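You operate a simulated robot arm through the tools that you are given. There is no shell and no other tool.

Carry out the task below with a simulated robot arm. There is one attempt and no reset: what you move stays moved.

JOB
Change the green seal on the yellow casting for the black one.
Fine: tighten the thumbscrew first, old seal on the orange mat, brush the swarf off, purple brush back on the ledge, new seal round the port. Set down upright: purple brush. What is to be rubbed or washed off counts as gone when no trace of it is left.

It is judged by the outcome, as a careful person would: the job done as asked, and still so three seconds after it is handed in. It fails if anything else is knocked over, pushed out of place, dropped, spilled or broken. A push-on lid holds only when it is set on centred and level and pressed home; a screw cap is set on level and turned clockwise until tight.

ROBOT AND FRAMES
A 6-joint arm with a two-finger parallel gripper, fixed in place. Base frame: the origin is on the floor under the middle of its stand, x ahead of it, y to its left, z up; the work surface is at about z = 82. Readings come in cm, rad, newtons and seconds.
With the tool pointing down near the work surface it reaches from about 26 to 68 cm from the base axis. Its first joint turns from -1.152 to 1.152 rad. Payload 2.9 kg.
Tool frame: the origin (TCP) lies between the finger pads and is the grasp point; the fingertips stand 3 cm ahead of it; z points along the fingers, y is the line along which they close. Largest opening 11 cm; finger width 2, thickness 1; the body of the gripper, 4.8 by 11.2 cm, starts 5.5 cm behind the TCP.
Orientation is that of the tool frame in the base frame, as a unit quaternion [x, y, z, w]. With the fingers straight down and closing along the base's y, the tool's x points along the base's -x, its y along +y and its z along -z.

CONTROLS
- The arm moves only by the tool apply_moves. Its arguments are lists of equal length, an entry for each row: "translation": the shift along the tool's x, y, z in units of 20 mm (1.0 is 20 mm), a list of three; "angular": the turn, a rotation vector about the tool's x, y, z in units of 6 degrees (1.0 is 6 degrees), a list of three. In form: {"translation": [[dx, dy, dz], ...], "angular": [[rx, ry, rz], ...]}. A call has 1 to 20 rows; each row shifts and turns the commanded pose from where the row before left it, along the tool's axes as they then stand. "grip" is the opening, from 0 (shut) to 1 (fully open), set as the call begins (left out, the last holds). A call with a number of a shift or a turn outside -1 to 1 is refused whole. Rows are played at 5 a second. More than 5 cm and 0.15 rad between two rows, or a gripper value outside its range, and nothing of the call is played. Where a pose cannot be reached the arm comes as near as it can. A force on the tool above 40 N (or 10 N above the force at the start of the call, whichever is more), or a blocked arm, ends the call early, and 0.2 s more pass. Each finger travels about 10.8 cm/s and halts on what it meets, pressing with about 27 N; the grip force reading is that of the motor and also rises with nothing between the fingers. The clock runs only during rows and for 0.2 s after the last one: add rows that do not move to give the fingers time. It gives the time, the measured TCP pose, the force on the tool (base axes), the opening and the grip force at its end, in the units of the frame above (readings bear some noise), with the torque about the TCP (base axes, N m) and any sound that the robot's microphone picked up.
- Cameras (640 x 400 px; columns grow to the right, rows downward): "scene" is fixed at [5.58, 41.73, 140.24]; the picture's right is [-0.89, -0.46, 0.00], its down [-0.21, 0.39, -0.90] and it looks along [0.42, -0.79, -0.44] (base axes); focal length 330 px, centre (320, 200). "wrist" rides on the gripper at [7.2, 1.7, -10.3] in the tool frame; the picture's right is [-0.23, 0.97, 0.00], its down [-0.76, -0.18, -0.62] and it looks along [-0.61, -0.14, 0.78] (tool axes); focal length 222 px, centre (320, 200). There is no depth. A picture from a camera that has moved, and an enlarged one, comes with that camera's place and axes in the base frame and with its lens. The place of the scene camera against the robot may be out by one fixed shift of up to 1.2 cm in any direction.
- camera(camera): a new picture of that camera. No time passes.
- enlarge(camera, box): a new picture of the part [left, top, right, bottom] of that camera's present view, enlarged. No time passes.
- job_done(): hands the job in; it is judged then, once.

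Places have to be worked out from the pictures, the camera data and where the tool is seen. Open the gripper and draw the arm clear of the work before you hand the job in, unless the task says otherwise.

The tools are called after "Call:" by a JSON object that holds its "fn" and its "kwargs". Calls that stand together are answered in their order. apply_moves: Moves the arm, as the interface text tells. Its arguments: {"type":"object","properties":{"translation":{"type":"array"},"angular":{"type":"array"},"grip":{"type":"number"}},"required":["translation","angular"]} The other tools are called the same way: camera (camera) takes a picture; enlarge (camera, box) takes an enlarged picture of a part of a camera's view; job_done () hands the job in.

At the start:

```text
t: 0.0
tool_pos: [26.0, -26.23, 124.75]
orientation: [0.0, 1.0, 0.0, 0.0]
force: [0.4, 0.1, -0.3]
torque: [0.0, -0.01, 0.01]
finger_gap: 11.0
grasp_force: 0.1
```

scene: 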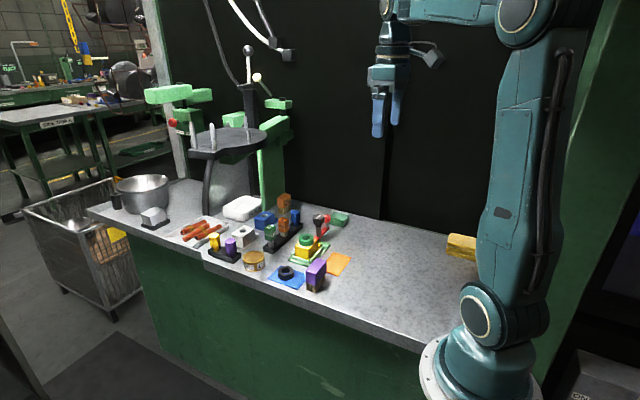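
wrist: 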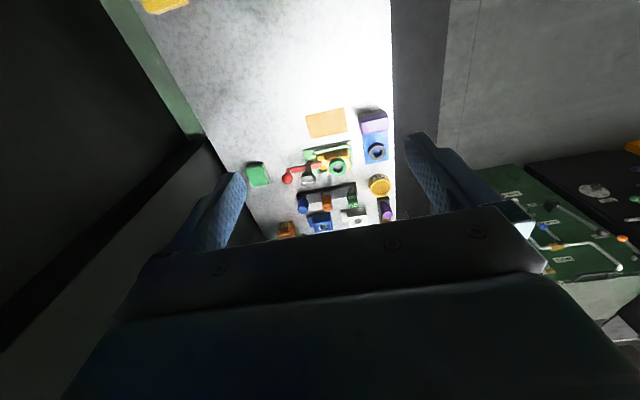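

I'll start by looking closely at the scene before moving anything.

Call:
{"fn": "enlarge", "kwargs": {"camera": "scene", "box": [230, 180, 370, 300]}}

Call:
{"fn": "enlarge", "kwargs": {"camera": "scene", "box": [80, 160, 400, 320]}}

Call:
{"fn": "enlarge", "kwargs": {"camera": "wrist", "box": [230, 90, 420, 240]}}

```text
3.33 times, centred on (300, 240) of scene
camera zoom: at [5.58, 41.73, 140.24], right [-0.89, -0.46, 0.0], down [-0.21, 0.39, -0.9], along [0.42, -0.79, -0.44], focal length 1101 px, centre (387, 67)
```

zoom: 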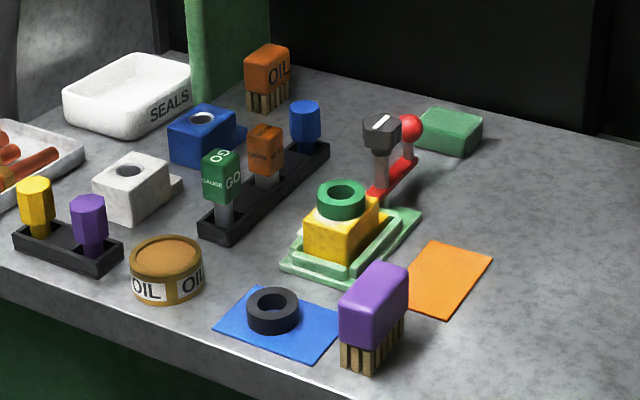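

```text
2.00 times, centred on (240, 240) of scene
camera zoom: at [5.58, 41.73, 140.24], right [-0.89, -0.46, 0.0], down [-0.21, 0.39, -0.9], along [0.42, -0.79, -0.44], focal length 661 px, centre (480, 120)
```

zoom: 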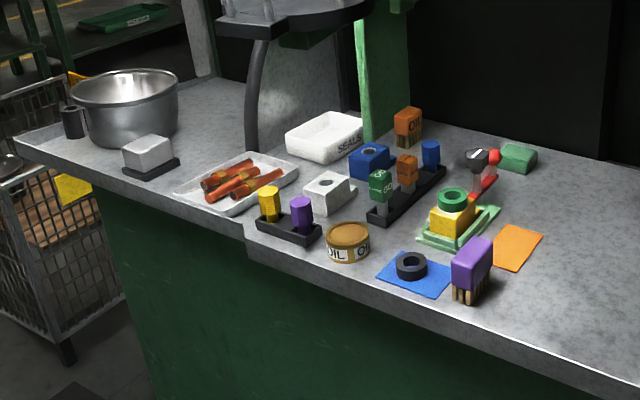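

```text
2.67 times, centred on (325, 165) of wrist
camera zoom: at [18.72, -24.57, 135.06], right [0.23, 0.97, 0.0], down [0.76, -0.18, 0.62], along [0.61, -0.14, -0.78], focal length 592 px, centre (307, 293)
```

zoom: 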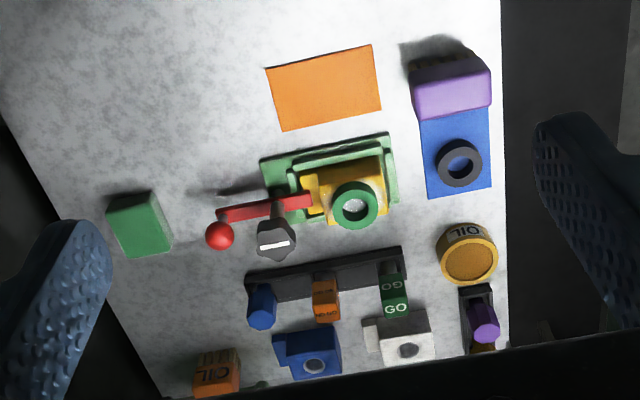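

Objects of interest: fixture with yellow casting, knob with white mark, red lever, mats, brush. I'll enlarge a few more regions to identify the ledge and the thumbscrew.

Call:
{"fn": "enlarge", "kwargs": {"camera": "scene", "box": [280, 200, 360, 250]}}

Call:
{"fn": "enlarge", "kwargs": {"camera": "scene", "box": [260, 245, 340, 295]}}

Call:
{"fn": "enlarge", "kwargs": {"camera": "scene", "box": [420, 210, 500, 260]}}

Call:
{"fn": "enlarge", "kwargs": {"camera": "wrist", "box": [300, 100, 400, 180]}}

```text
8.00 times, centred on (320, 225) of scene
camera zoom: at [5.58, 41.73, 140.24], right [-0.89, -0.46, 0.0], down [-0.21, 0.39, -0.9], along [0.42, -0.79, -0.44], focal length 2643 px, centre (320, 0)
```

zoom: 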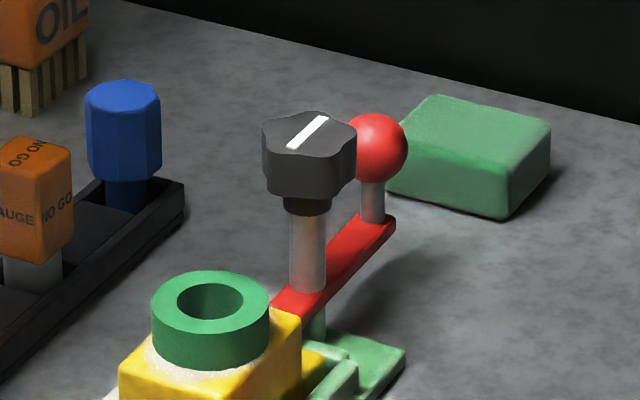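

```text
8.00 times, centred on (300, 270) of scene
camera zoom: at [5.58, 41.73, 140.24], right [-0.89, -0.46, 0.0], down [-0.21, 0.39, -0.9], along [0.42, -0.79, -0.44], focal length 2643 px, centre (480, -360)
```

zoom: 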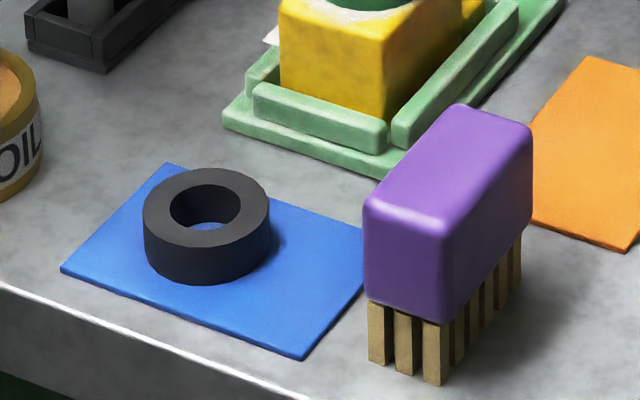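

```text
8.00 times, centred on (460, 235) of scene
camera zoom: at [5.58, 41.73, 140.24], right [-0.89, -0.46, 0.0], down [-0.21, 0.39, -0.9], along [0.42, -0.79, -0.44], focal length 2643 px, centre (-800, -80)
```

zoom: 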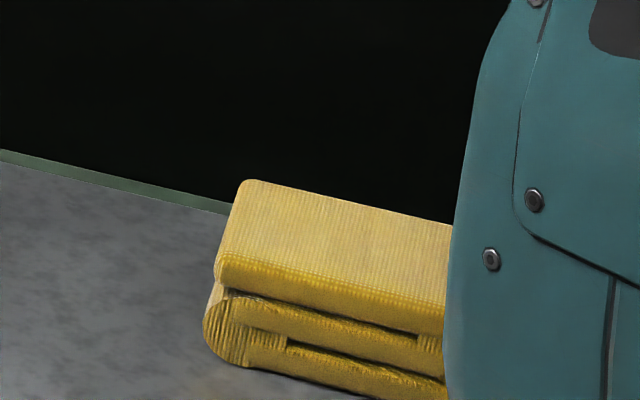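

```text
5.00 times, centred on (350, 140) of wrist
camera zoom: at [18.72, -24.57, 135.06], right [0.23, 0.97, 0.0], down [0.76, -0.18, 0.62], along [0.61, -0.14, -0.78], focal length 1111 px, centre (170, 500)
```

zoom: 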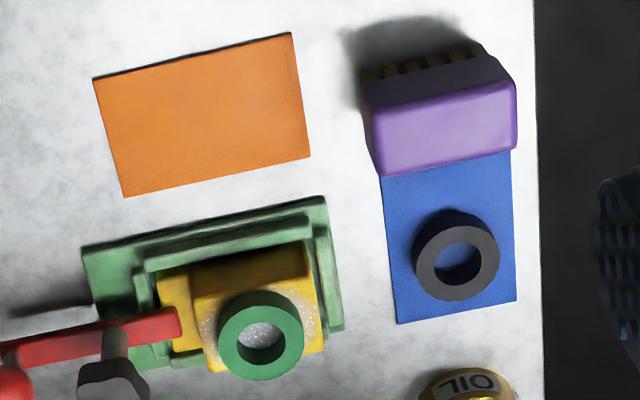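

The brush currently stands upright by the blue mat; the knob with a white mark on the red clamp bar is the thumbscrew. I'll lower and advance the gripper a bit, still well above everything, to view the fixture more closely.

Call:
{"fn": "apply_moves", "kwargs": {"translation": [[0, 0, 1], [0, 0, 1], [0, 0, 1], [0, 0, 1], [0, 0, 1], [0, 0, 1], [-1, 0, 0], [-1, 0, 0]], "angular": [[0, 0, 0], [0, 0, 0], [0, 0, 0], [0, 0, 0], [0, 0, 0], [0, 0, 0], [0, 0, 0], [0, 0, 0]]}}

Call:
{"fn": "camera", "kwargs": {"camera": "wrist"}}

Call:
{"fn": "camera", "kwargs": {"camera": "scene"}}

```text
t: 1.8
tool_pos: [29.94, -26.36, 112.85]
orientation: [0.0, 1.0, 0.0, 0.001]
force: [0.5, 0.0, 0.7]
torque: [-0.01, -0.01, 0.0]
finger_gap: 11.02
grasp_force: 0.1
```

```text
taken
camera wrist: at [22.76, -24.66, 123.06], right [0.23, 0.97, 0.0], down [0.76, -0.18, 0.62], along [0.61, -0.14, -0.78], focal length 222 px, centre (320, 200)
```

wrist: 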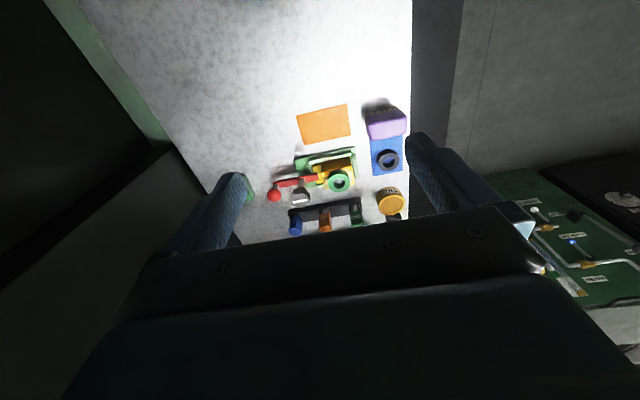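

```text
taken
```

scene: 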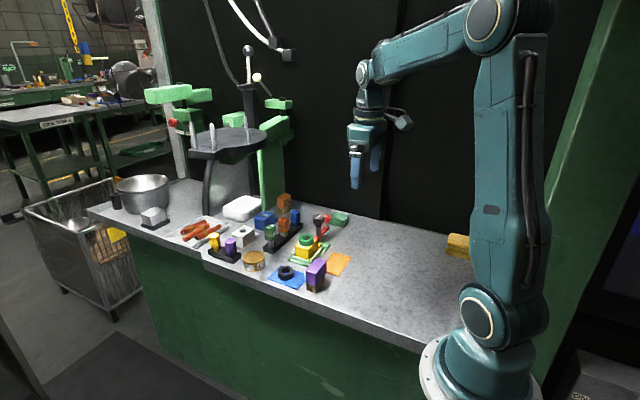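

Working from both cameras, I judge the knob top to be near (46.2, -33.5, 92.3), the green seal top near (46.2, -26.3, 89), the brush at (38.5, -17) and the black seal at (46.2, -16.3). I'll go above the knob at z≈102 for a closer view.

Call:
{"fn": "apply_moves", "kwargs": {"translation": [[-0.894, -0.397, 0.603], [-0.894, -0.397, 0.603], [-0.894, -0.397, 0.603], [-0.894, -0.397, 0.603], [-0.894, -0.397, 0.603], [-0.894, -0.397, 0.603], [-0.894, -0.397, 0.603], [-0.894, -0.397, 0.603], [-0.894, -0.397, 0.603], [0, 0, 0]], "angular": [[0, 0, 0], [0, 0, 0], [0, 0, 0], [0, 0, 0], [0, 0, 0], [0, 0, 0], [0, 0, 0], [0, 0, 0], [0, 0, 0], [0, 0, 0]]}}

Call:
{"fn": "camera", "kwargs": {"camera": "wrist"}}

Call:
{"fn": "enlarge", "kwargs": {"camera": "wrist", "box": [220, 60, 440, 200]}}

Call:
{"fn": "enlarge", "kwargs": {"camera": "scene", "box": [260, 170, 360, 250]}}

```text
t: 4.0
tool_pos: [46.19, -33.2, 101.78]
orientation: [0.0, 1.0, 0.0, 0.0]
force: [-0.5, 0.0, -0.1]
torque: [-0.03, -0.05, 0.01]
finger_gap: 11.01
grasp_force: 0.0
```

```text
taken
camera wrist: at [38.83, -31.57, 112.16], right [0.23, 0.97, 0.0], down [0.76, -0.18, 0.62], along [0.61, -0.14, -0.78], focal length 222 px, centre (320, 200)
```

wrist: 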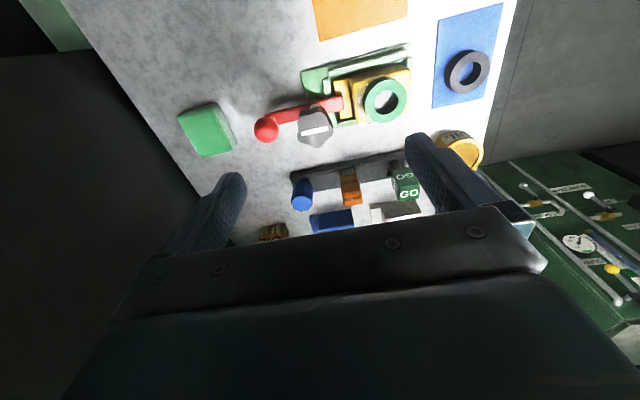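

```text
2.86 times, centred on (330, 130) of wrist
camera zoom: at [38.83, -31.57, 112.16], right [0.23, 0.97, 0.0], down [0.76, -0.18, 0.62], along [0.61, -0.14, -0.78], focal length 635 px, centre (291, 400)
```

zoom: 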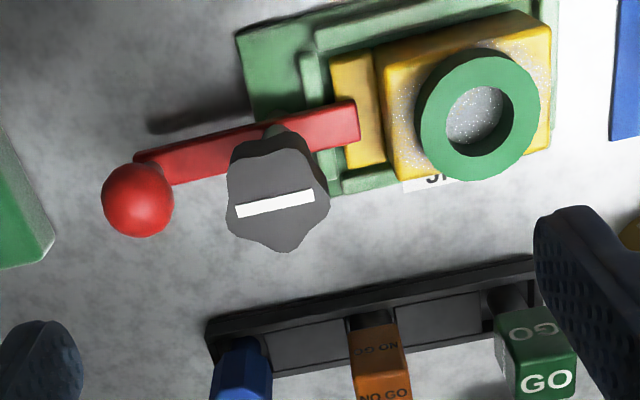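

```text
5.00 times, centred on (310, 210) of scene
camera zoom: at [5.58, 41.73, 140.24], right [-0.89, -0.46, 0.0], down [-0.21, 0.39, -0.9], along [0.42, -0.79, -0.44], focal length 1652 px, centre (370, 150)
```

zoom: 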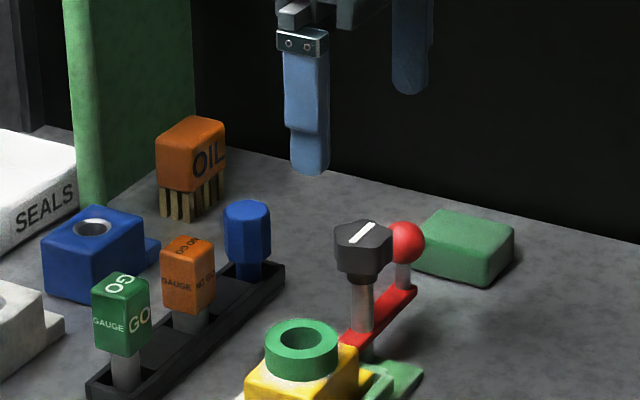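

The knob's white line lies along base y with centre near (46.4, -33.8, z≈92); the bar is about z 86, the ball near y -39. I'll partly close the fingers and turn the tool -90° while high so I have room for a long clockwise stroke.

Call:
{"fn": "apply_moves", "kwargs": {"translation": [[-0.1, -0.3, 0], [0, 0, 0], [0, 0, 0], [0, 0, 0], [0, 0, 0], [0, 0, 0], [0, 0, 0], [0, 0, 0], [0, 0, 0], [0, 0, 0], [0, 0, 0], [0, 0, 0], [0, 0, 0], [0, 0, 0], [0, 0, 0], [0, 0, 0]], "angular": [[0, 0, 0], [0, 0, -1], [0, 0, -1], [0, 0, -1], [0, 0, -1], [0, 0, -1], [0, 0, -1], [0, 0, -1], [0, 0, -1], [0, 0, -1], [0, 0, -1], [0, 0, -1], [0, 0, -1], [0, 0, -1], [0, 0, -1], [0, 0, -1]], "grip": 0.55}}

Call:
{"fn": "camera", "kwargs": {"camera": "wrist"}}

Call:
{"fn": "enlarge", "kwargs": {"camera": "wrist", "box": [220, 60, 440, 200]}}

```text
t: 7.4
tool_pos: [46.23, -34.03, 102.01]
orientation: [0.709, -0.706, 0.0, 0.0]
force: [0.0, 1.7, 0.7]
torque: [-0.03, -0.05, 0.01]
finger_gap: 6.05
grasp_force: 0.1
```

```text
taken
camera wrist: at [44.57, -41.2, 112.17], right [-0.97, 0.22, 0.0], down [0.18, 0.76, 0.62], along [0.14, 0.61, -0.78], focal length 222 px, centre (320, 200)
```

wrist: 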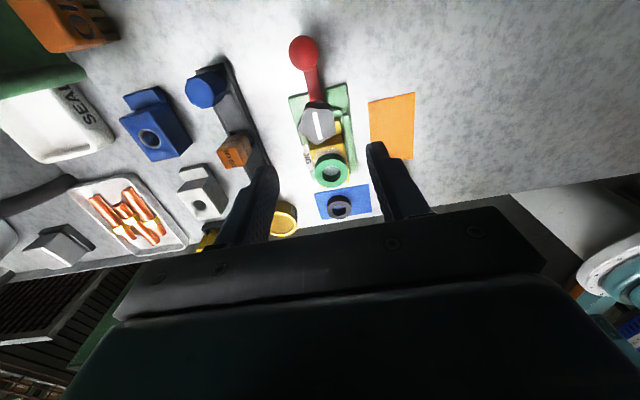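

```text
2.86 times, centred on (330, 130) of wrist
camera zoom: at [44.57, -41.2, 112.17], right [-0.97, 0.22, 0.0], down [0.18, 0.76, 0.62], along [0.14, 0.61, -0.78], focal length 635 px, centre (291, 400)
```

zoom: 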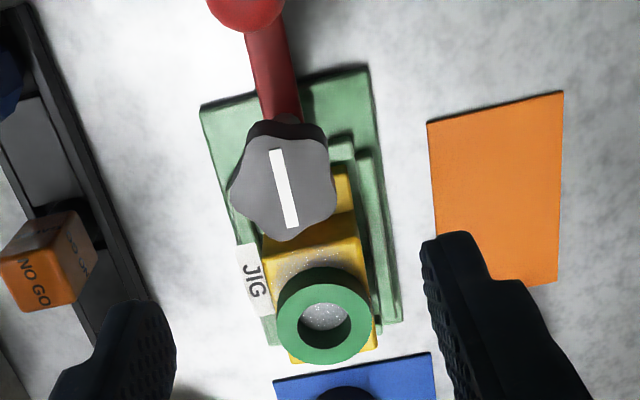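

The two wrist views agree on the knob centre ≈ (46.45, -33.9) with top z≈91.9. I'll descend to TCP z≈91 with the fingers either side along x, then check.

Call:
{"fn": "apply_moves", "kwargs": {"translation": [[-0.04, -0.08, 1], [0, 0, 1], [0, 0, 1], [0, 0, 1], [0, 0, 0.75], [0, 0, 0.7], [0, 0, 0]], "angular": [[0, 0, 0], [0, 0, 0], [0, 0, 0], [0, 0, 0], [0, 0, 0], [0, 0, 0], [0, 0, 0]]}}

Call:
{"fn": "camera", "kwargs": {"camera": "wrist"}}

Call:
{"fn": "enlarge", "kwargs": {"camera": "scene", "box": [270, 190, 350, 250]}}

```text
t: 9.0
tool_pos: [46.35, -33.81, 91.11]
orientation: [0.707, -0.707, -0.001, 0.0]
force: [0.3, 0.0, -0.4]
torque: [0.02, 0.07, 0.01]
finger_gap: 6.05
grasp_force: 0.1
```

```text
taken
camera wrist: at [44.76, -41.05, 101.27], right [-0.97, 0.23, 0.0], down [0.18, 0.76, 0.62], along [0.14, 0.61, -0.78], focal length 222 px, centre (320, 200)
```

wrist: 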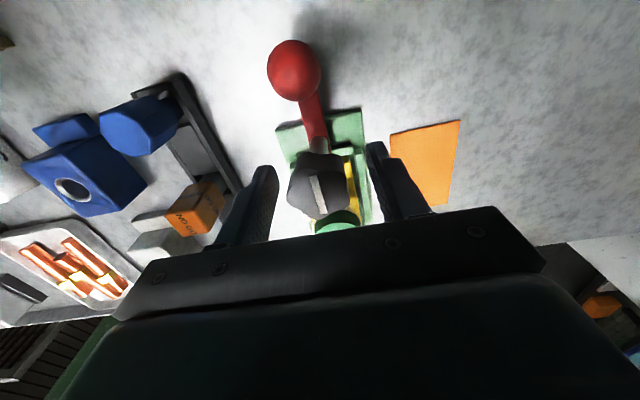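

```text
6.67 times, centred on (310, 220) of scene
camera zoom: at [5.58, 41.73, 140.24], right [-0.89, -0.46, 0.0], down [-0.21, 0.39, -0.9], along [0.42, -0.79, -0.44], focal length 2203 px, centre (387, 67)
```

zoom: 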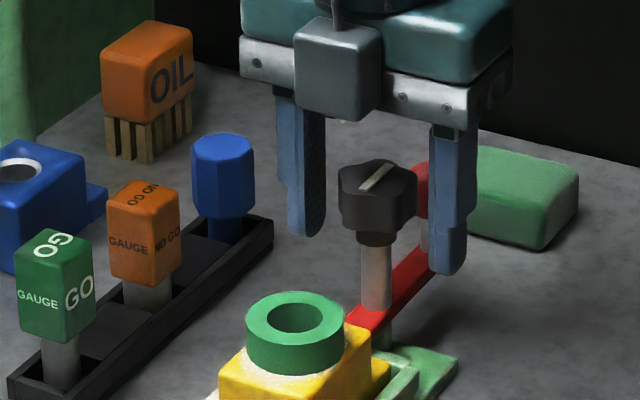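

The knob sits between the fingers. I'll close on it and check the gap reading.

Call:
{"fn": "apply_moves", "kwargs": {"translation": [[0, 0, 0], [0, 0, 0], [0, 0, 0]], "angular": [[0, 0, 0], [0, 0, 0], [0, 0, 0]], "grip": 0}}

Call:
{"fn": "camera", "kwargs": {"camera": "wrist"}}

```text
t: 9.8
tool_pos: [46.47, -33.65, 90.97]
orientation: [0.708, -0.706, 0.0, 0.001]
force: [5.1, 0.6, -4.8]
torque: [-0.3, -0.25, 0.0]
finger_gap: 3.37
grasp_force: 45.2
```

```text
taken
camera wrist: at [44.8, -41.05, 101.28], right [-0.97, 0.23, 0.0], down [0.18, 0.76, 0.62], along [0.14, 0.61, -0.78], focal length 222 px, centre (320, 200)
```

wrist: 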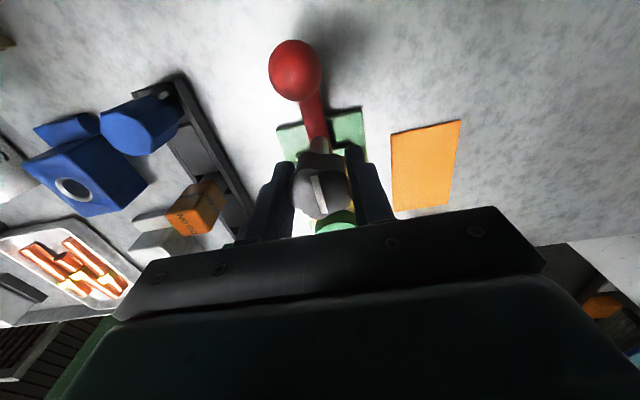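

Gripped at 3.37 cm with small side force. Now a first clockwise turn (+z of tool) of 30°, watching torque and sound.

Call:
{"fn": "apply_moves", "kwargs": {"translation": [[0, 0, 0], [0, 0, 0], [0, 0, 0], [0, 0, 0], [0, 0, 0]], "angular": [[0, 0, 1], [0, 0, 1], [0, 0, 1], [0, 0, 1], [0, 0, 1]]}}

Call:
{"fn": "camera", "kwargs": {"camera": "wrist"}}

Call:
{"fn": "enlarge", "kwargs": {"camera": "scene", "box": [270, 190, 350, 250]}}

```text
t: 11.0
tool_pos: [46.56, -33.75, 91.08]
orientation: [-0.501, 0.866, -0.001, 0.001]
force: [16.5, 3.6, -9.3]
torque: [-1.06, 0.58, -0.01]
finger_gap: 3.37
grasp_force: 45.5
```

```text
taken
camera wrist: at [41.45, -39.25, 101.27], right [-0.73, 0.68, 0.0], down [0.53, 0.57, 0.62], along [0.43, 0.46, -0.78], focal length 222 px, centre (320, 200)
```

wrist: 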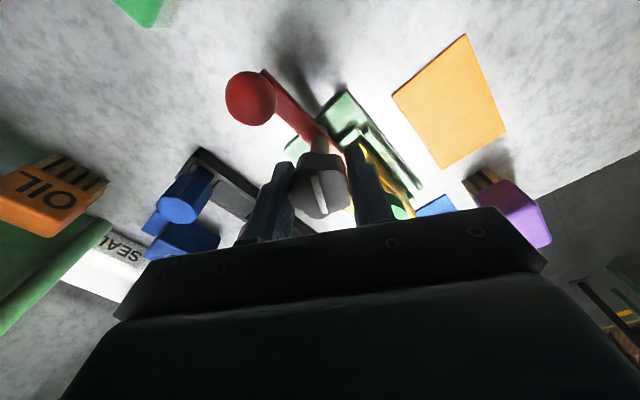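

```text
6.67 times, centred on (310, 220) of scene
camera zoom: at [5.64, 41.73, 140.23], right [-0.89, -0.46, 0.0], down [-0.21, 0.39, -0.9], along [0.42, -0.79, -0.44], focal length 2203 px, centre (387, 67)
```

zoom: 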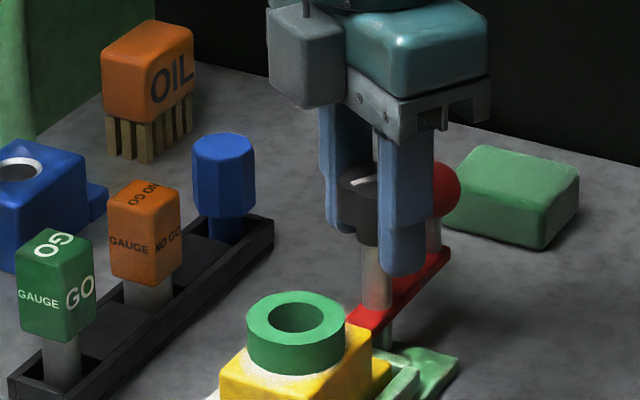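

The white line has turned with the gripper; the side force rose to 16 N so the TCP is slightly off the knob's axis (knob lies toward +x). I'll shift a hair +x and down and re-read.

Call:
{"fn": "apply_moves", "kwargs": {"translation": [[-0.0375, -0.065, 0.05], [0, 0, 0]], "angular": [[0, 0, 0], [0, 0, 0]]}}

```text
t: 11.6
tool_pos: [46.57, -33.78, 90.97]
orientation: [-0.501, 0.866, 0.001, 0.0]
force: [5.1, 10.2, 3.8]
torque: [0.51, -0.35, 0.01]
finger_gap: 3.39
grasp_force: 45.2
```

Side force has mostly gone. I'll add a small +y correction and continue turning clockwise 30°.

Call:
{"fn": "apply_moves", "kwargs": {"translation": [[-0.043, 0.025, 0], [0, 0, 0], [0, 0, 0], [0, 0, 0], [0, 0, 0], [0, 0, 0]], "angular": [[0, 0, 0], [0, 0, 1], [0, 0, 1], [0, 0, 1], [0, 0, 1], [0, 0, 1]]}}

Call:
{"fn": "camera", "kwargs": {"camera": "wrist"}}

```text
t: 13.0
tool_pos: [46.67, -33.9, 91.01]
orientation: [-0.258, 0.966, -0.002, 0.0]
force: [-4.0, -1.0, 18.9]
torque: [-0.29, 1.22, -0.01]
finger_gap: 3.38
grasp_force: 44.7
```

```text
taken
camera wrist: at [39.44, -35.97, 101.27], right [-0.29, 0.96, 0.0], down [0.75, 0.23, 0.62], along [0.6, 0.18, -0.78], focal length 222 px, centre (320, 200)
```

wrist: 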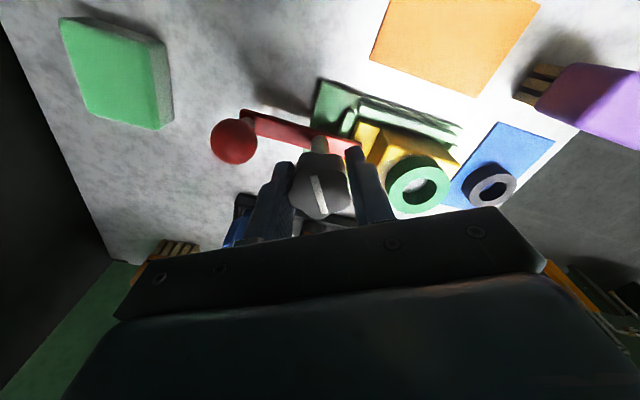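

The knob is following. The vertical force is up to +19 N, so I'll pause and re-read to separate noise from a real load.

Call:
{"fn": "apply_moves", "kwargs": {"translation": [[0, 0, 0]], "angular": [[0, 0, 0]]}}

Call:
{"fn": "apply_moves", "kwargs": {"translation": [[0, 0, -0.05], [0, 0, 0]], "angular": [[0, 0, 0], [0, 0, 0]]}}

```text
t: 13.4
tool_pos: [46.58, -33.76, 90.99]
orientation: [-0.258, 0.966, -0.001, 0.0]
force: [-8.1, -4.7, 25.4]
torque: [-0.24, 1.07, 0.01]
finger_gap: 3.4
grasp_force: 45.1
```

```text
t: 14.0
tool_pos: [46.57, -33.75, 91.12]
orientation: [-0.258, 0.966, 0.0, 0.0]
force: [-9.6, -10.7, 19.4]
torque: [-0.09, -0.21, -0.01]
finger_gap: 3.38
grasp_force: 44.6
```

The side forces now point -x,-y, so I'll back off slightly in those directions and up 1 mm, then continue.

Call:
{"fn": "apply_moves", "kwargs": {"translation": [[0.05, -0.02, -0.06], [0, 0, 0], [0, 0, 0]], "angular": [[0, 0, 0], [0, 0, 0], [0, 0, 0]]}}

Call:
{"fn": "enlarge", "kwargs": {"camera": "scene", "box": [270, 190, 350, 250]}}

```text
t: 14.8
tool_pos: [46.66, -33.75, 91.07]
orientation: [-0.259, 0.966, 0.0, -0.001]
force: [3.5, -15.6, -5.2]
torque: [-0.02, -1.07, 0.03]
finger_gap: 3.43
grasp_force: 44.9
```

```text
6.67 times, centred on (310, 220) of scene
camera zoom: at [5.59, 41.68, 140.25], right [-0.89, -0.46, 0.0], down [-0.21, 0.39, -0.9], along [0.42, -0.79, -0.44], focal length 2203 px, centre (387, 67)
```

zoom: 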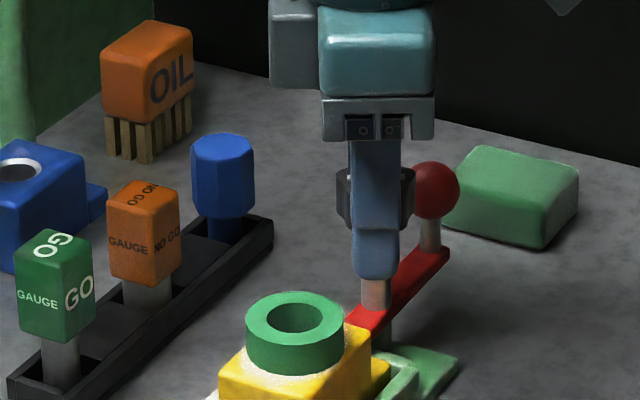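

Vertical load is gone; there's -15 N in y, so I shift -y slightly and turn another 30° clockwise.

Call:
{"fn": "apply_moves", "kwargs": {"translation": [[0.03, -0.052, 0], [0, 0, 0], [0, 0, 0], [0, 0, 0], [0, 0, 0], [0, 0, 0], [0, 0, 0]], "angular": [[0, 0, 0], [0, 0, 1], [0, 0, 1], [0, 0, 1], [0, 0, 1], [0, 0, 1], [0, 0, 0]]}}

Call:
{"fn": "camera", "kwargs": {"camera": "wrist"}}

```text
t: 16.4
tool_pos: [46.64, -33.93, 90.98]
orientation: [-0.001, 1.0, 0.0, -0.001]
force: [19.3, -2.3, -21.3]
torque: [-0.32, 0.59, -0.01]
finger_gap: 3.37
grasp_force: 45.5
```

```text
taken
camera wrist: at [39.36, -32.25, 101.28], right [0.23, 0.97, 0.0], down [0.76, -0.18, 0.62], along [0.61, -0.14, -0.78], focal length 222 px, centre (320, 200)
```

wrist: 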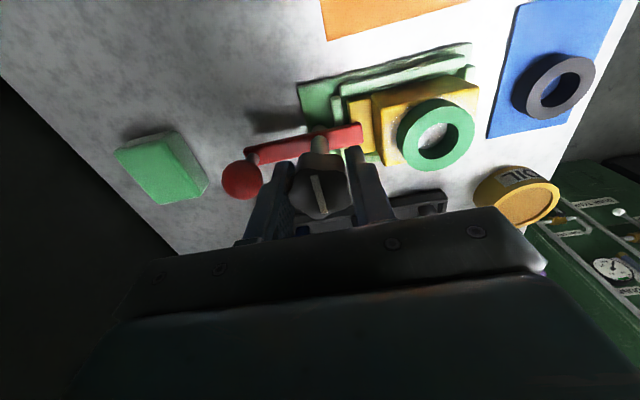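

90° turned, no torque about z yet, so it's not tight. Knob now pulls the tool down and +x; I'll relieve that and continue turning.

Call:
{"fn": "apply_moves", "kwargs": {"translation": [[-0.06, 0, 0.08], [0, 0, 0], [0, 0, 0]], "angular": [[0, 0, 0], [0, 0, 0], [0, 0, 0]]}}

Call:
{"fn": "apply_moves", "kwargs": {"translation": [[0, 0, 0], [0, 0, 0], [0, 0, 0], [0, 0, 0], [0, 0, 0], [0, 0, 0]], "angular": [[0, 0, 1], [0, 0, 1], [0, 0, 1], [0, 0, 1], [0, 0, 1], [0, 0, 0]]}}

```text
t: 17.2
tool_pos: [46.75, -33.82, 91.08]
orientation: [0.0, 1.0, 0.001, -0.001]
force: [0.8, 9.2, -3.0]
torque: [0.42, -0.53, 0.02]
finger_gap: 3.38
grasp_force: 44.7
```

```text
t: 18.6
tool_pos: [46.51, -33.94, 91.03]
orientation: [0.259, 0.966, 0.0, 0.001]
force: [0.6, 1.7, -3.9]
torque: [0.16, -0.22, 0.63]
finger_gap: 3.56
grasp_force: 44.7
```

Torque about z jumped to 0.63 N·m and the gap changed to 3.56, so the screw appears to be seating. I'll check the white line to see whether the knob turned with the fingers.

Call:
{"fn": "camera", "kwargs": {"camera": "wrist"}}

Call:
{"fn": "enlarge", "kwargs": {"camera": "wrist", "box": [220, 90, 420, 220]}}

Call:
{"fn": "enlarge", "kwargs": {"camera": "scene", "box": [270, 190, 350, 250]}}

```text
taken
camera wrist: at [41.23, -28.91, 101.26], right [0.68, 0.73, 0.0], down [0.57, -0.53, 0.62], along [0.45, -0.43, -0.78], focal length 222 px, centre (320, 200)
```

wrist: 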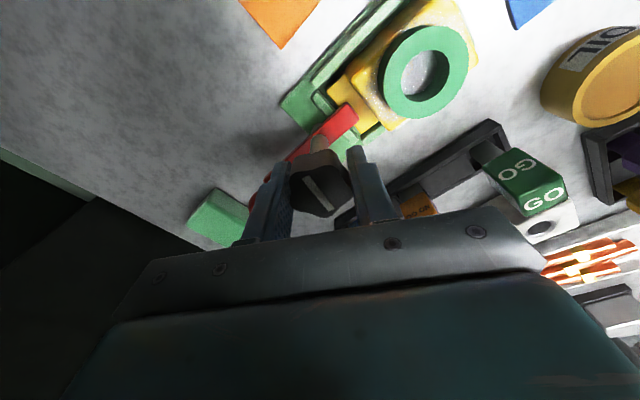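

```text
3.08 times, centred on (320, 155) of wrist
camera zoom: at [41.23, -28.91, 101.26], right [0.68, 0.73, 0.0], down [0.57, -0.53, 0.62], along [0.45, -0.43, -0.78], focal length 684 px, centre (320, 338)
```

zoom: 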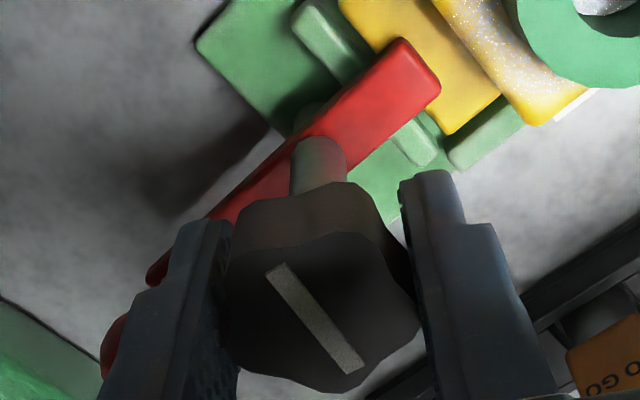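

```text
6.67 times, centred on (310, 220) of scene
camera zoom: at [5.59, 41.73, 140.24], right [-0.89, -0.46, 0.0], down [-0.21, 0.39, -0.9], along [0.42, -0.79, -0.44], focal length 2203 px, centre (387, 67)
```

zoom: 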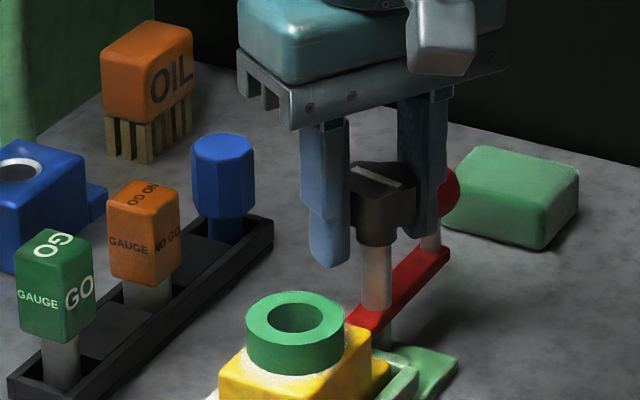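

The white line is about 97° clockwise from its start while the fingers went 120°, so the knob stopped and the fingers slipped: it seems tight. I'll confirm by opening, backing the fingers 24°, regripping, and turning once more.

Call:
{"fn": "apply_moves", "kwargs": {"translation": [[0, 0, 0], [0, 0, 0], [0, 0, 0], [0, 0, 0], [0, 0, 0], [0, 0, 0], [0, 0, 0]], "angular": [[0, 0, 0], [0, 0, 0], [0, 0, -1], [0, 0, -1], [0, 0, -1], [0, 0, -1], [0, 0, 0]], "grip": 0.42}}

Call:
{"fn": "enlarge", "kwargs": {"camera": "wrist", "box": [220, 90, 420, 220]}}

```text
t: 20.2
tool_pos: [46.72, -34.0, 90.98]
orientation: [0.051, 0.999, -0.001, 0.0]
force: [-0.4, -0.4, -0.1]
torque: [-0.03, 0.02, -0.03]
finger_gap: 4.62
grasp_force: 0.0
```

```text
3.08 times, centred on (320, 155) of wrist
camera zoom: at [39.63, -31.55, 101.24], right [0.33, 0.95, 0.0], down [0.74, -0.25, 0.62], along [0.59, -0.2, -0.78], focal length 684 px, centre (320, 338)
```

zoom: 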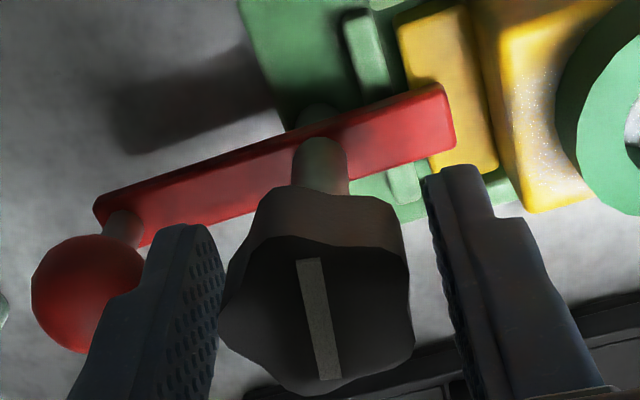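

Line remains at ~97°, and the fingers now straddle the flats again. I'll close and try another 18° clockwise to confirm it's hard-stopped.

Call:
{"fn": "apply_moves", "kwargs": {"translation": [[0, -0.04, 0], [0, 0, 0], [0, 0, 0]], "angular": [[0, 0, 0], [0, 0, 0], [0, 0, 0]], "grip": 0}}

Call:
{"fn": "apply_moves", "kwargs": {"translation": [[0, 0, 0], [0, 0, 0]], "angular": [[0, 0, 1], [0, 0, 0]]}}

Call:
{"fn": "apply_moves", "kwargs": {"translation": [[0, 0, 0], [0, 0, 0]], "angular": [[0, 0, 1], [0, 0, 0]]}}

Call:
{"fn": "enlarge", "kwargs": {"camera": "wrist", "box": [220, 90, 420, 220]}}

```text
t: 21.0
tool_pos: [46.72, -33.94, 91.11]
orientation: [0.051, 0.999, 0.001, -0.001]
force: [-1.3, 15.7, 3.9]
torque: [0.05, -0.29, -0.01]
finger_gap: 3.46
grasp_force: 44.3
```

```text
t: 21.6
tool_pos: [46.69, -33.94, 91.02]
orientation: [0.103, 0.995, 0.001, -0.002]
force: [-3.7, 18.3, 3.2]
torque: [0.08, -0.01, 1.15]
finger_gap: 3.39
grasp_force: 44.5
```

```text
t: 22.2
tool_pos: [46.65, -33.99, 90.9]
orientation: [0.155, 0.988, 0.001, 0.0]
force: [-0.8, 21.0, 0.3]
torque: [-0.38, 0.11, 0.92]
finger_gap: 3.48
grasp_force: 44.9
```

```text
3.08 times, centred on (320, 155) of wrist
camera zoom: at [40.26, -30.14, 101.21], right [0.52, 0.86, 0.0], down [0.67, -0.4, 0.62], along [0.53, -0.32, -0.78], focal length 684 px, centre (320, 338)
```

zoom: 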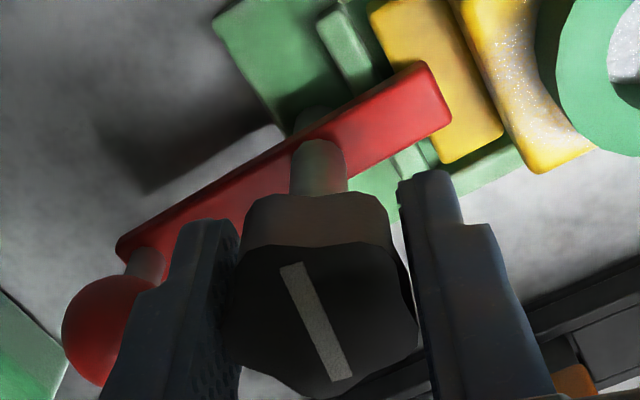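

Torque reached 1.15 N·m with the knob not moving: the thumbscrew is tight. I'll open and rise straight up.

Call:
{"fn": "apply_moves", "kwargs": {"translation": [[0, 0, 0], [0, 0, 0], [0, 0, -0.5], [0, 0, -1], [0, 0, -1], [0, 0, -1], [0, 0, -1]], "angular": [[0, 0, 0], [0, 0, 0], [0, 0, 0], [0, 0, 0], [0, 0, 0], [0, 0, 0], [0, 0, 0]], "grip": 0.45}}

Call:
{"fn": "enlarge", "kwargs": {"camera": "scene", "box": [270, 190, 350, 250]}}

Call:
{"fn": "camera", "kwargs": {"camera": "wrist"}}

```text
t: 23.8
tool_pos: [46.55, -33.91, 100.01]
orientation: [0.157, 0.988, 0.0, 0.0]
force: [0.2, 0.3, 0.3]
torque: [0.04, 0.02, -0.01]
finger_gap: 4.96
grasp_force: 0.1
```

```text
6.67 times, centred on (310, 220) of scene
camera zoom: at [5.58, 41.73, 140.24], right [-0.89, -0.46, 0.0], down [-0.21, 0.39, -0.9], along [0.42, -0.79, -0.44], focal length 2203 px, centre (387, 67)
```

zoom: 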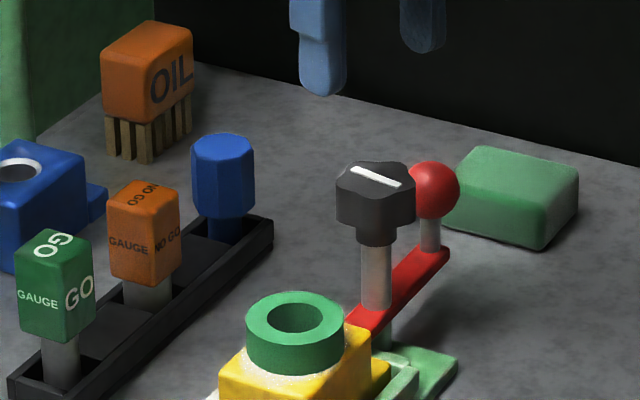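

```text
taken
camera wrist: at [40.24, -30.11, 110.31], right [0.52, 0.86, 0.0], down [0.67, -0.4, 0.62], along [0.53, -0.32, -0.78], focal length 222 px, centre (320, 200)
```

wrist: 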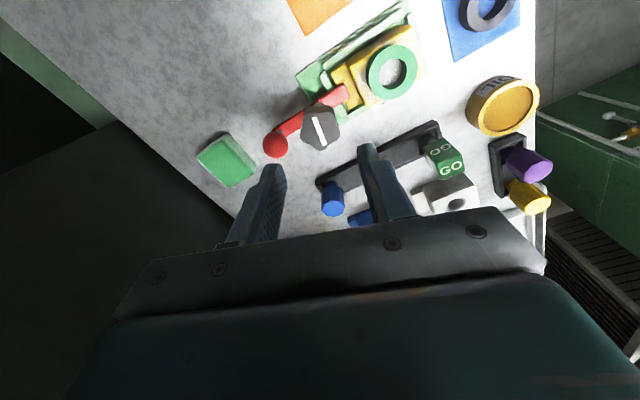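

The knob's line is turned and fixture undisturbed. I'll straighten the tool to 0° and move above the green seal at z≈104 to measure it.

Call:
{"fn": "apply_moves", "kwargs": {"translation": [[0, 0, -0.667], [0, 0, -0.667], [0, 0, -0.667], [0.043, 0.96, 0], [0.043, 0.96, 0], [0.043, 0.96, 0], [0.043, 0.96, 0], [0, 0, 0]], "angular": [[0, 0, -1], [0, 0, -1], [0, 0, -1], [0, 0, 0], [0, 0, 0], [0, 0, 0], [0, 0, 0], [0, 0, 0]], "grip": 1.0}}

Call:
{"fn": "camera", "kwargs": {"camera": "wrist"}}

Call:
{"fn": "enlarge", "kwargs": {"camera": "wrist", "box": [230, 40, 430, 165]}}

Call:
{"fn": "enlarge", "kwargs": {"camera": "scene", "box": [275, 215, 355, 265]}}

```text
t: 25.6
tool_pos: [46.34, -26.26, 104.03]
orientation: [-0.001, 1.0, 0.0, 0.001]
force: [0.4, -0.4, 0.6]
torque: [0.0, 0.0, 0.03]
finger_gap: 10.99
grasp_force: 0.1
```

```text
taken
camera wrist: at [39.06, -24.62, 114.36], right [0.23, 0.97, 0.0], down [0.76, -0.18, 0.62], along [0.61, -0.14, -0.78], focal length 222 px, centre (320, 200)
```

wrist: 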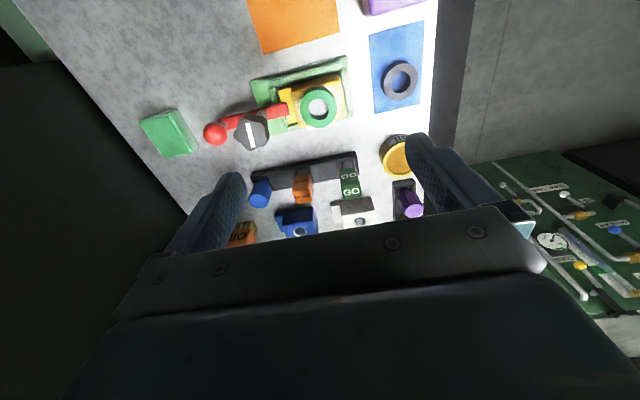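

```text
3.20 times, centred on (330, 102) of wrist
camera zoom: at [39.06, -24.62, 114.36], right [0.23, 0.97, 0.0], down [0.76, -0.18, 0.62], along [0.61, -0.14, -0.78], focal length 711 px, centre (288, 512)
```

zoom: 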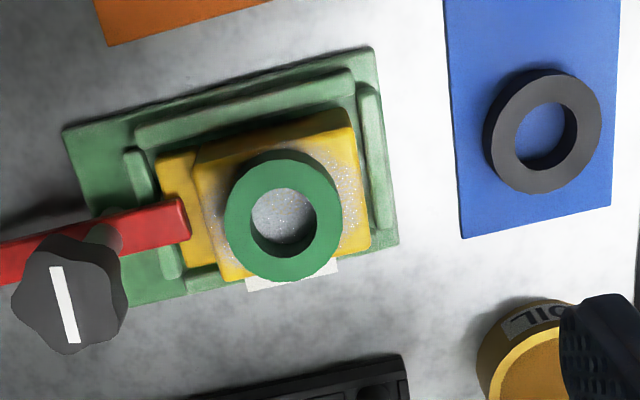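

```text
8.00 times, centred on (315, 240) of scene
camera zoom: at [5.58, 41.73, 140.24], right [-0.89, -0.46, 0.0], down [-0.21, 0.39, -0.9], along [0.42, -0.79, -0.44], focal length 2643 px, centre (360, -120)
```

zoom: 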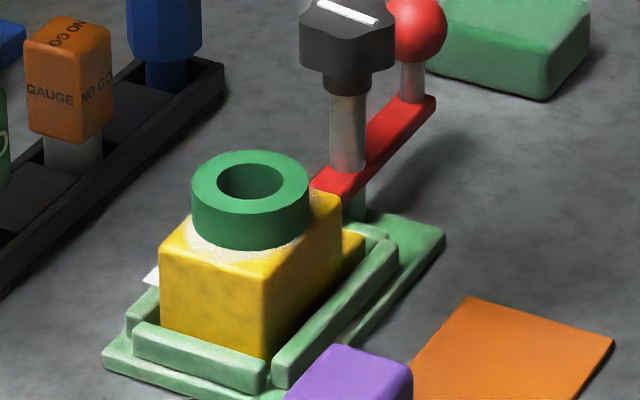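

Green seal: centre ≈ (46.43, -26.41), top z≈88.4, OD ≈4.15, about 1.7 tall. I'll grip it along x (most clearance from clamp and knob): rotate to -90°, set the opening to 6 cm, and come down partway.

Call:
{"fn": "apply_moves", "kwargs": {"translation": [[0, 0, 0], [0, 0, 0], [0, 0, 0], [0, 0, 0], [0, 0, 0], [0, 0, 0], [0, 0, 0], [0, 0, 0], [0, 0, 0], [0, 0, 0], [0, 0, 0], [0, 0, 0], [0, 0, 0], [0, 0, 0], [0, 0, 0], [0, -0.065, 1], [0, 0, 1], [0, 0, 1], [0, 0, 1], [0, 0, 0.4]], "angular": [[0, 0, -1], [0, 0, -1], [0, 0, -1], [0, 0, -1], [0, 0, -1], [0, 0, -1], [0, 0, -1], [0, 0, -1], [0, 0, -1], [0, 0, -1], [0, 0, -1], [0, 0, -1], [0, 0, -1], [0, 0, -1], [0, 0, -1], [0, 0, 0], [0, 0, 0], [0, 0, 0], [0, 0, 0], [0, 0, 0]], "grip": 0.55}}

Call:
{"fn": "camera", "kwargs": {"camera": "wrist"}}

Call:
{"fn": "enlarge", "kwargs": {"camera": "wrist", "box": [230, 70, 430, 215]}}

Call:
{"fn": "enlarge", "kwargs": {"camera": "scene", "box": [260, 190, 360, 260]}}

```text
t: 29.8
tool_pos: [46.19, -26.44, 95.14]
orientation: [0.708, -0.706, 0.0, 0.0]
force: [0.4, -0.2, 0.1]
torque: [0.02, -0.01, 0.01]
finger_gap: 6.05
grasp_force: 0.1
```

```text
taken
camera wrist: at [44.61, -33.72, 105.4], right [-0.97, 0.23, 0.0], down [0.18, 0.76, 0.62], along [0.14, 0.61, -0.78], focal length 222 px, centre (320, 200)
```

wrist: 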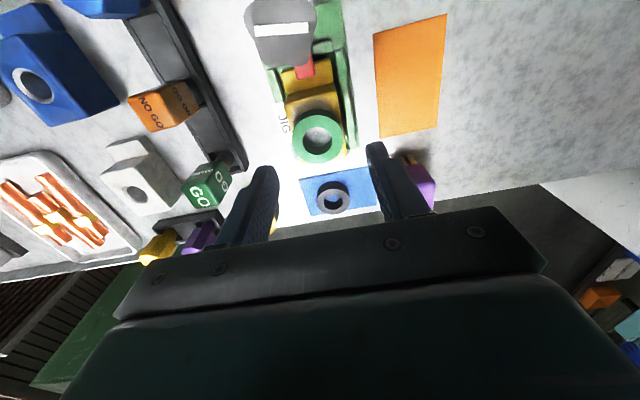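

```text
2.76 times, centred on (330, 142) of wrist
camera zoom: at [44.61, -33.72, 105.4], right [-0.97, 0.23, 0.0], down [0.18, 0.76, 0.62], along [0.14, 0.61, -0.78], focal length 613 px, centre (292, 359)
```

zoom: 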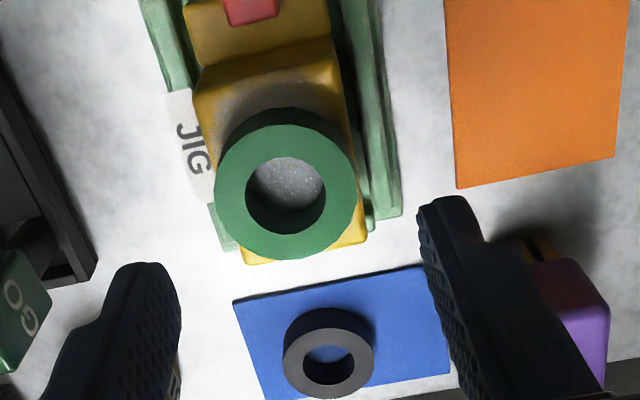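

```text
5.71 times, centred on (310, 225) of scene
camera zoom: at [5.58, 41.73, 140.24], right [-0.89, -0.46, 0.0], down [-0.21, 0.39, -0.9], along [0.42, -0.79, -0.44], focal length 1888 px, centre (377, 57)
```

zoom: 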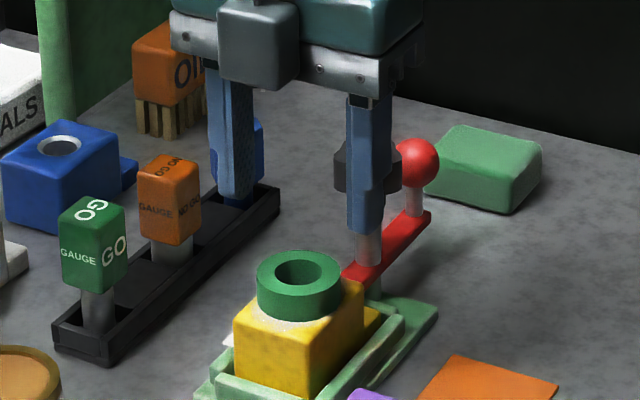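

All four views agree on the seal centre (46.43, -26.4) with top ≈88.3. I'll go down to TCP z≈90.1 (tips at 87.1) and then grip.

Call:
{"fn": "apply_moves", "kwargs": {"translation": [[0, 0, 1], [0, 0, 0.9], [0, 0, 0.4], [0, 0, 0.23], [0, 0, 0]], "angular": [[0, 0, 0], [0, 0, 0], [0, 0, 0], [0, 0, 0], [0, 0, 0]]}}

Call:
{"fn": "enlarge", "kwargs": {"camera": "wrist", "box": [230, 90, 430, 225]}}

Call:
{"fn": "enlarge", "kwargs": {"camera": "scene", "box": [280, 205, 350, 255]}}

```text
t: 31.0
tool_pos: [46.34, -26.36, 90.21]
orientation: [0.708, -0.707, 0.001, 0.0]
force: [0.1, -0.1, 0.7]
torque: [0.01, -0.01, -0.01]
finger_gap: 6.06
grasp_force: 0.1
```

```text
2.96 times, centred on (330, 158) of wrist
camera zoom: at [44.66, -33.66, 100.44], right [-0.97, 0.23, 0.0], down [0.18, 0.76, 0.62], along [0.14, 0.61, -0.78], focal length 658 px, centre (290, 326)
```

zoom: 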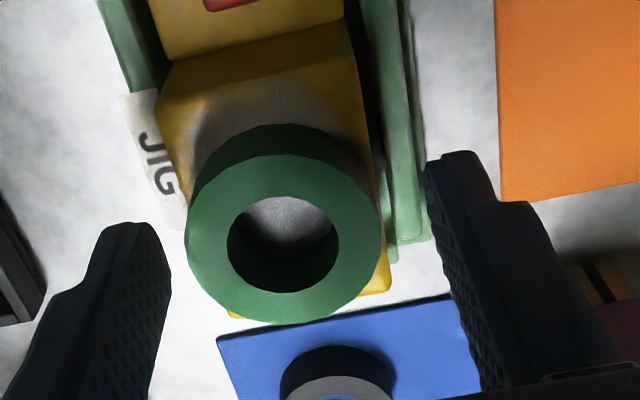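

```text
8.00 times, centred on (315, 230) of scene
camera zoom: at [5.58, 41.73, 140.24], right [-0.89, -0.46, 0.0], down [-0.21, 0.39, -0.9], along [0.42, -0.79, -0.44], focal length 2643 px, centre (360, -40)
```

zoom: 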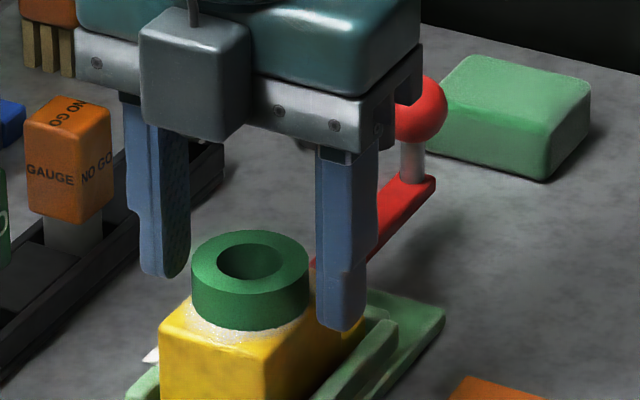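

Fingers straddle the seal with tips just at the casting's top level. I'll close on the seal.

Call:
{"fn": "apply_moves", "kwargs": {"translation": [[0, 0, -0.05], [0, 0, 0], [0, 0, 0]], "angular": [[0, 0, 0], [0, 0, 0], [0, 0, 0]], "grip": 0}}

Call:
{"fn": "enlarge", "kwargs": {"camera": "wrist", "box": [230, 90, 430, 225]}}

```text
t: 31.8
tool_pos: [46.41, -26.45, 90.31]
orientation: [-0.707, 0.707, 0.0, 0.0]
force: [1.0, 0.1, -0.1]
torque: [0.01, 0.0, 0.03]
finger_gap: 3.82
grasp_force: 26.4
```

```text
2.96 times, centred on (330, 158) of wrist
camera zoom: at [44.67, -33.68, 100.55], right [-0.97, 0.23, 0.0], down [0.18, 0.76, 0.62], along [0.14, 0.61, -0.78], focal length 658 px, centre (290, 326)
```

zoom: 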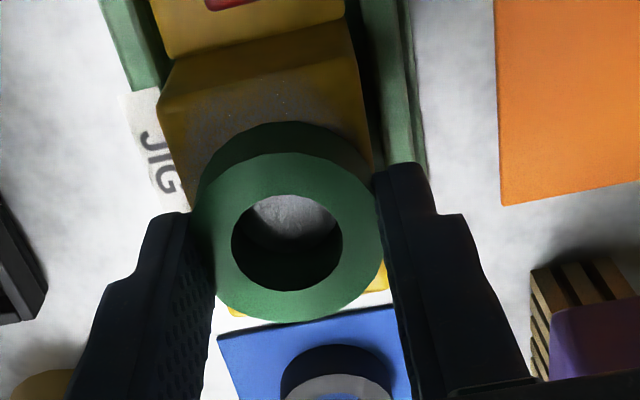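

Seal gripped (gap 3.82). Now a slow vertical lift.

Call:
{"fn": "apply_moves", "kwargs": {"translation": [[0, 0, -0.2], [0, 0, -0.2], [0, 0, -0.3], [0, 0, -0.3], [0, 0, -0.5], [0, 0, -0.5]], "angular": [[0, 0, 0], [0, 0, 0], [0, 0, 0], [0, 0, 0], [0, 0, 0], [0, 0, 0]]}}

Call:
{"fn": "enlarge", "kwargs": {"camera": "wrist", "box": [230, 70, 430, 215]}}

Call:
{"fn": "enlarge", "kwargs": {"camera": "scene", "box": [280, 205, 350, 255]}}

```text
t: 33.2
tool_pos: [46.44, -26.21, 94.08]
orientation: [0.708, -0.707, -0.001, 0.001]
force: [0.4, 1.8, -0.6]
torque: [0.04, -0.01, -0.06]
finger_gap: 3.8
grasp_force: 26.7
```

```text
2.76 times, centred on (330, 142) of wrist
camera zoom: at [44.72, -33.62, 104.51], right [-0.97, 0.23, 0.0], down [0.18, 0.76, 0.62], along [0.14, 0.61, -0.78], focal length 613 px, centre (292, 359)
```

zoom: 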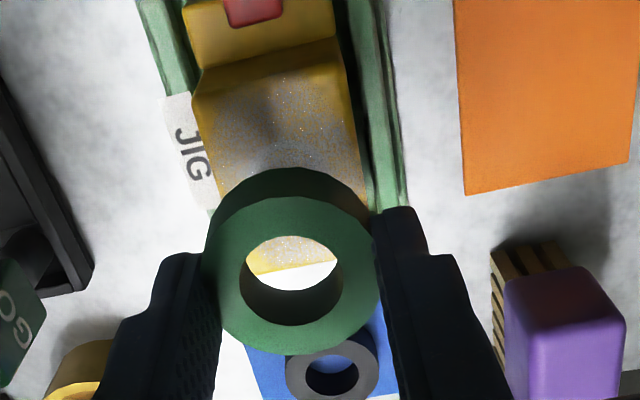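

```text
8.00 times, centred on (315, 230) of scene
camera zoom: at [5.58, 41.73, 140.24], right [-0.89, -0.46, 0.0], down [-0.21, 0.39, -0.9], along [0.42, -0.79, -0.44], focal length 2643 px, centre (360, -40)
```

zoom: 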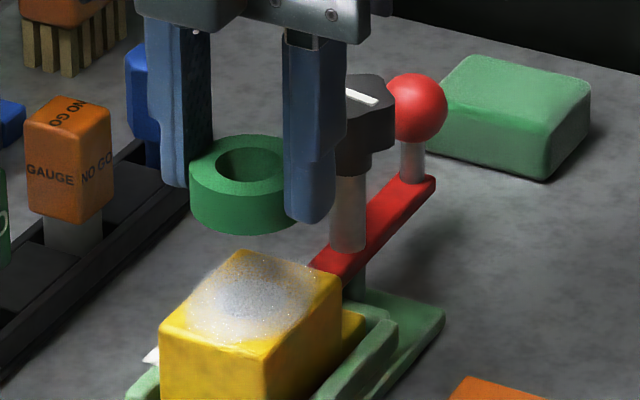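

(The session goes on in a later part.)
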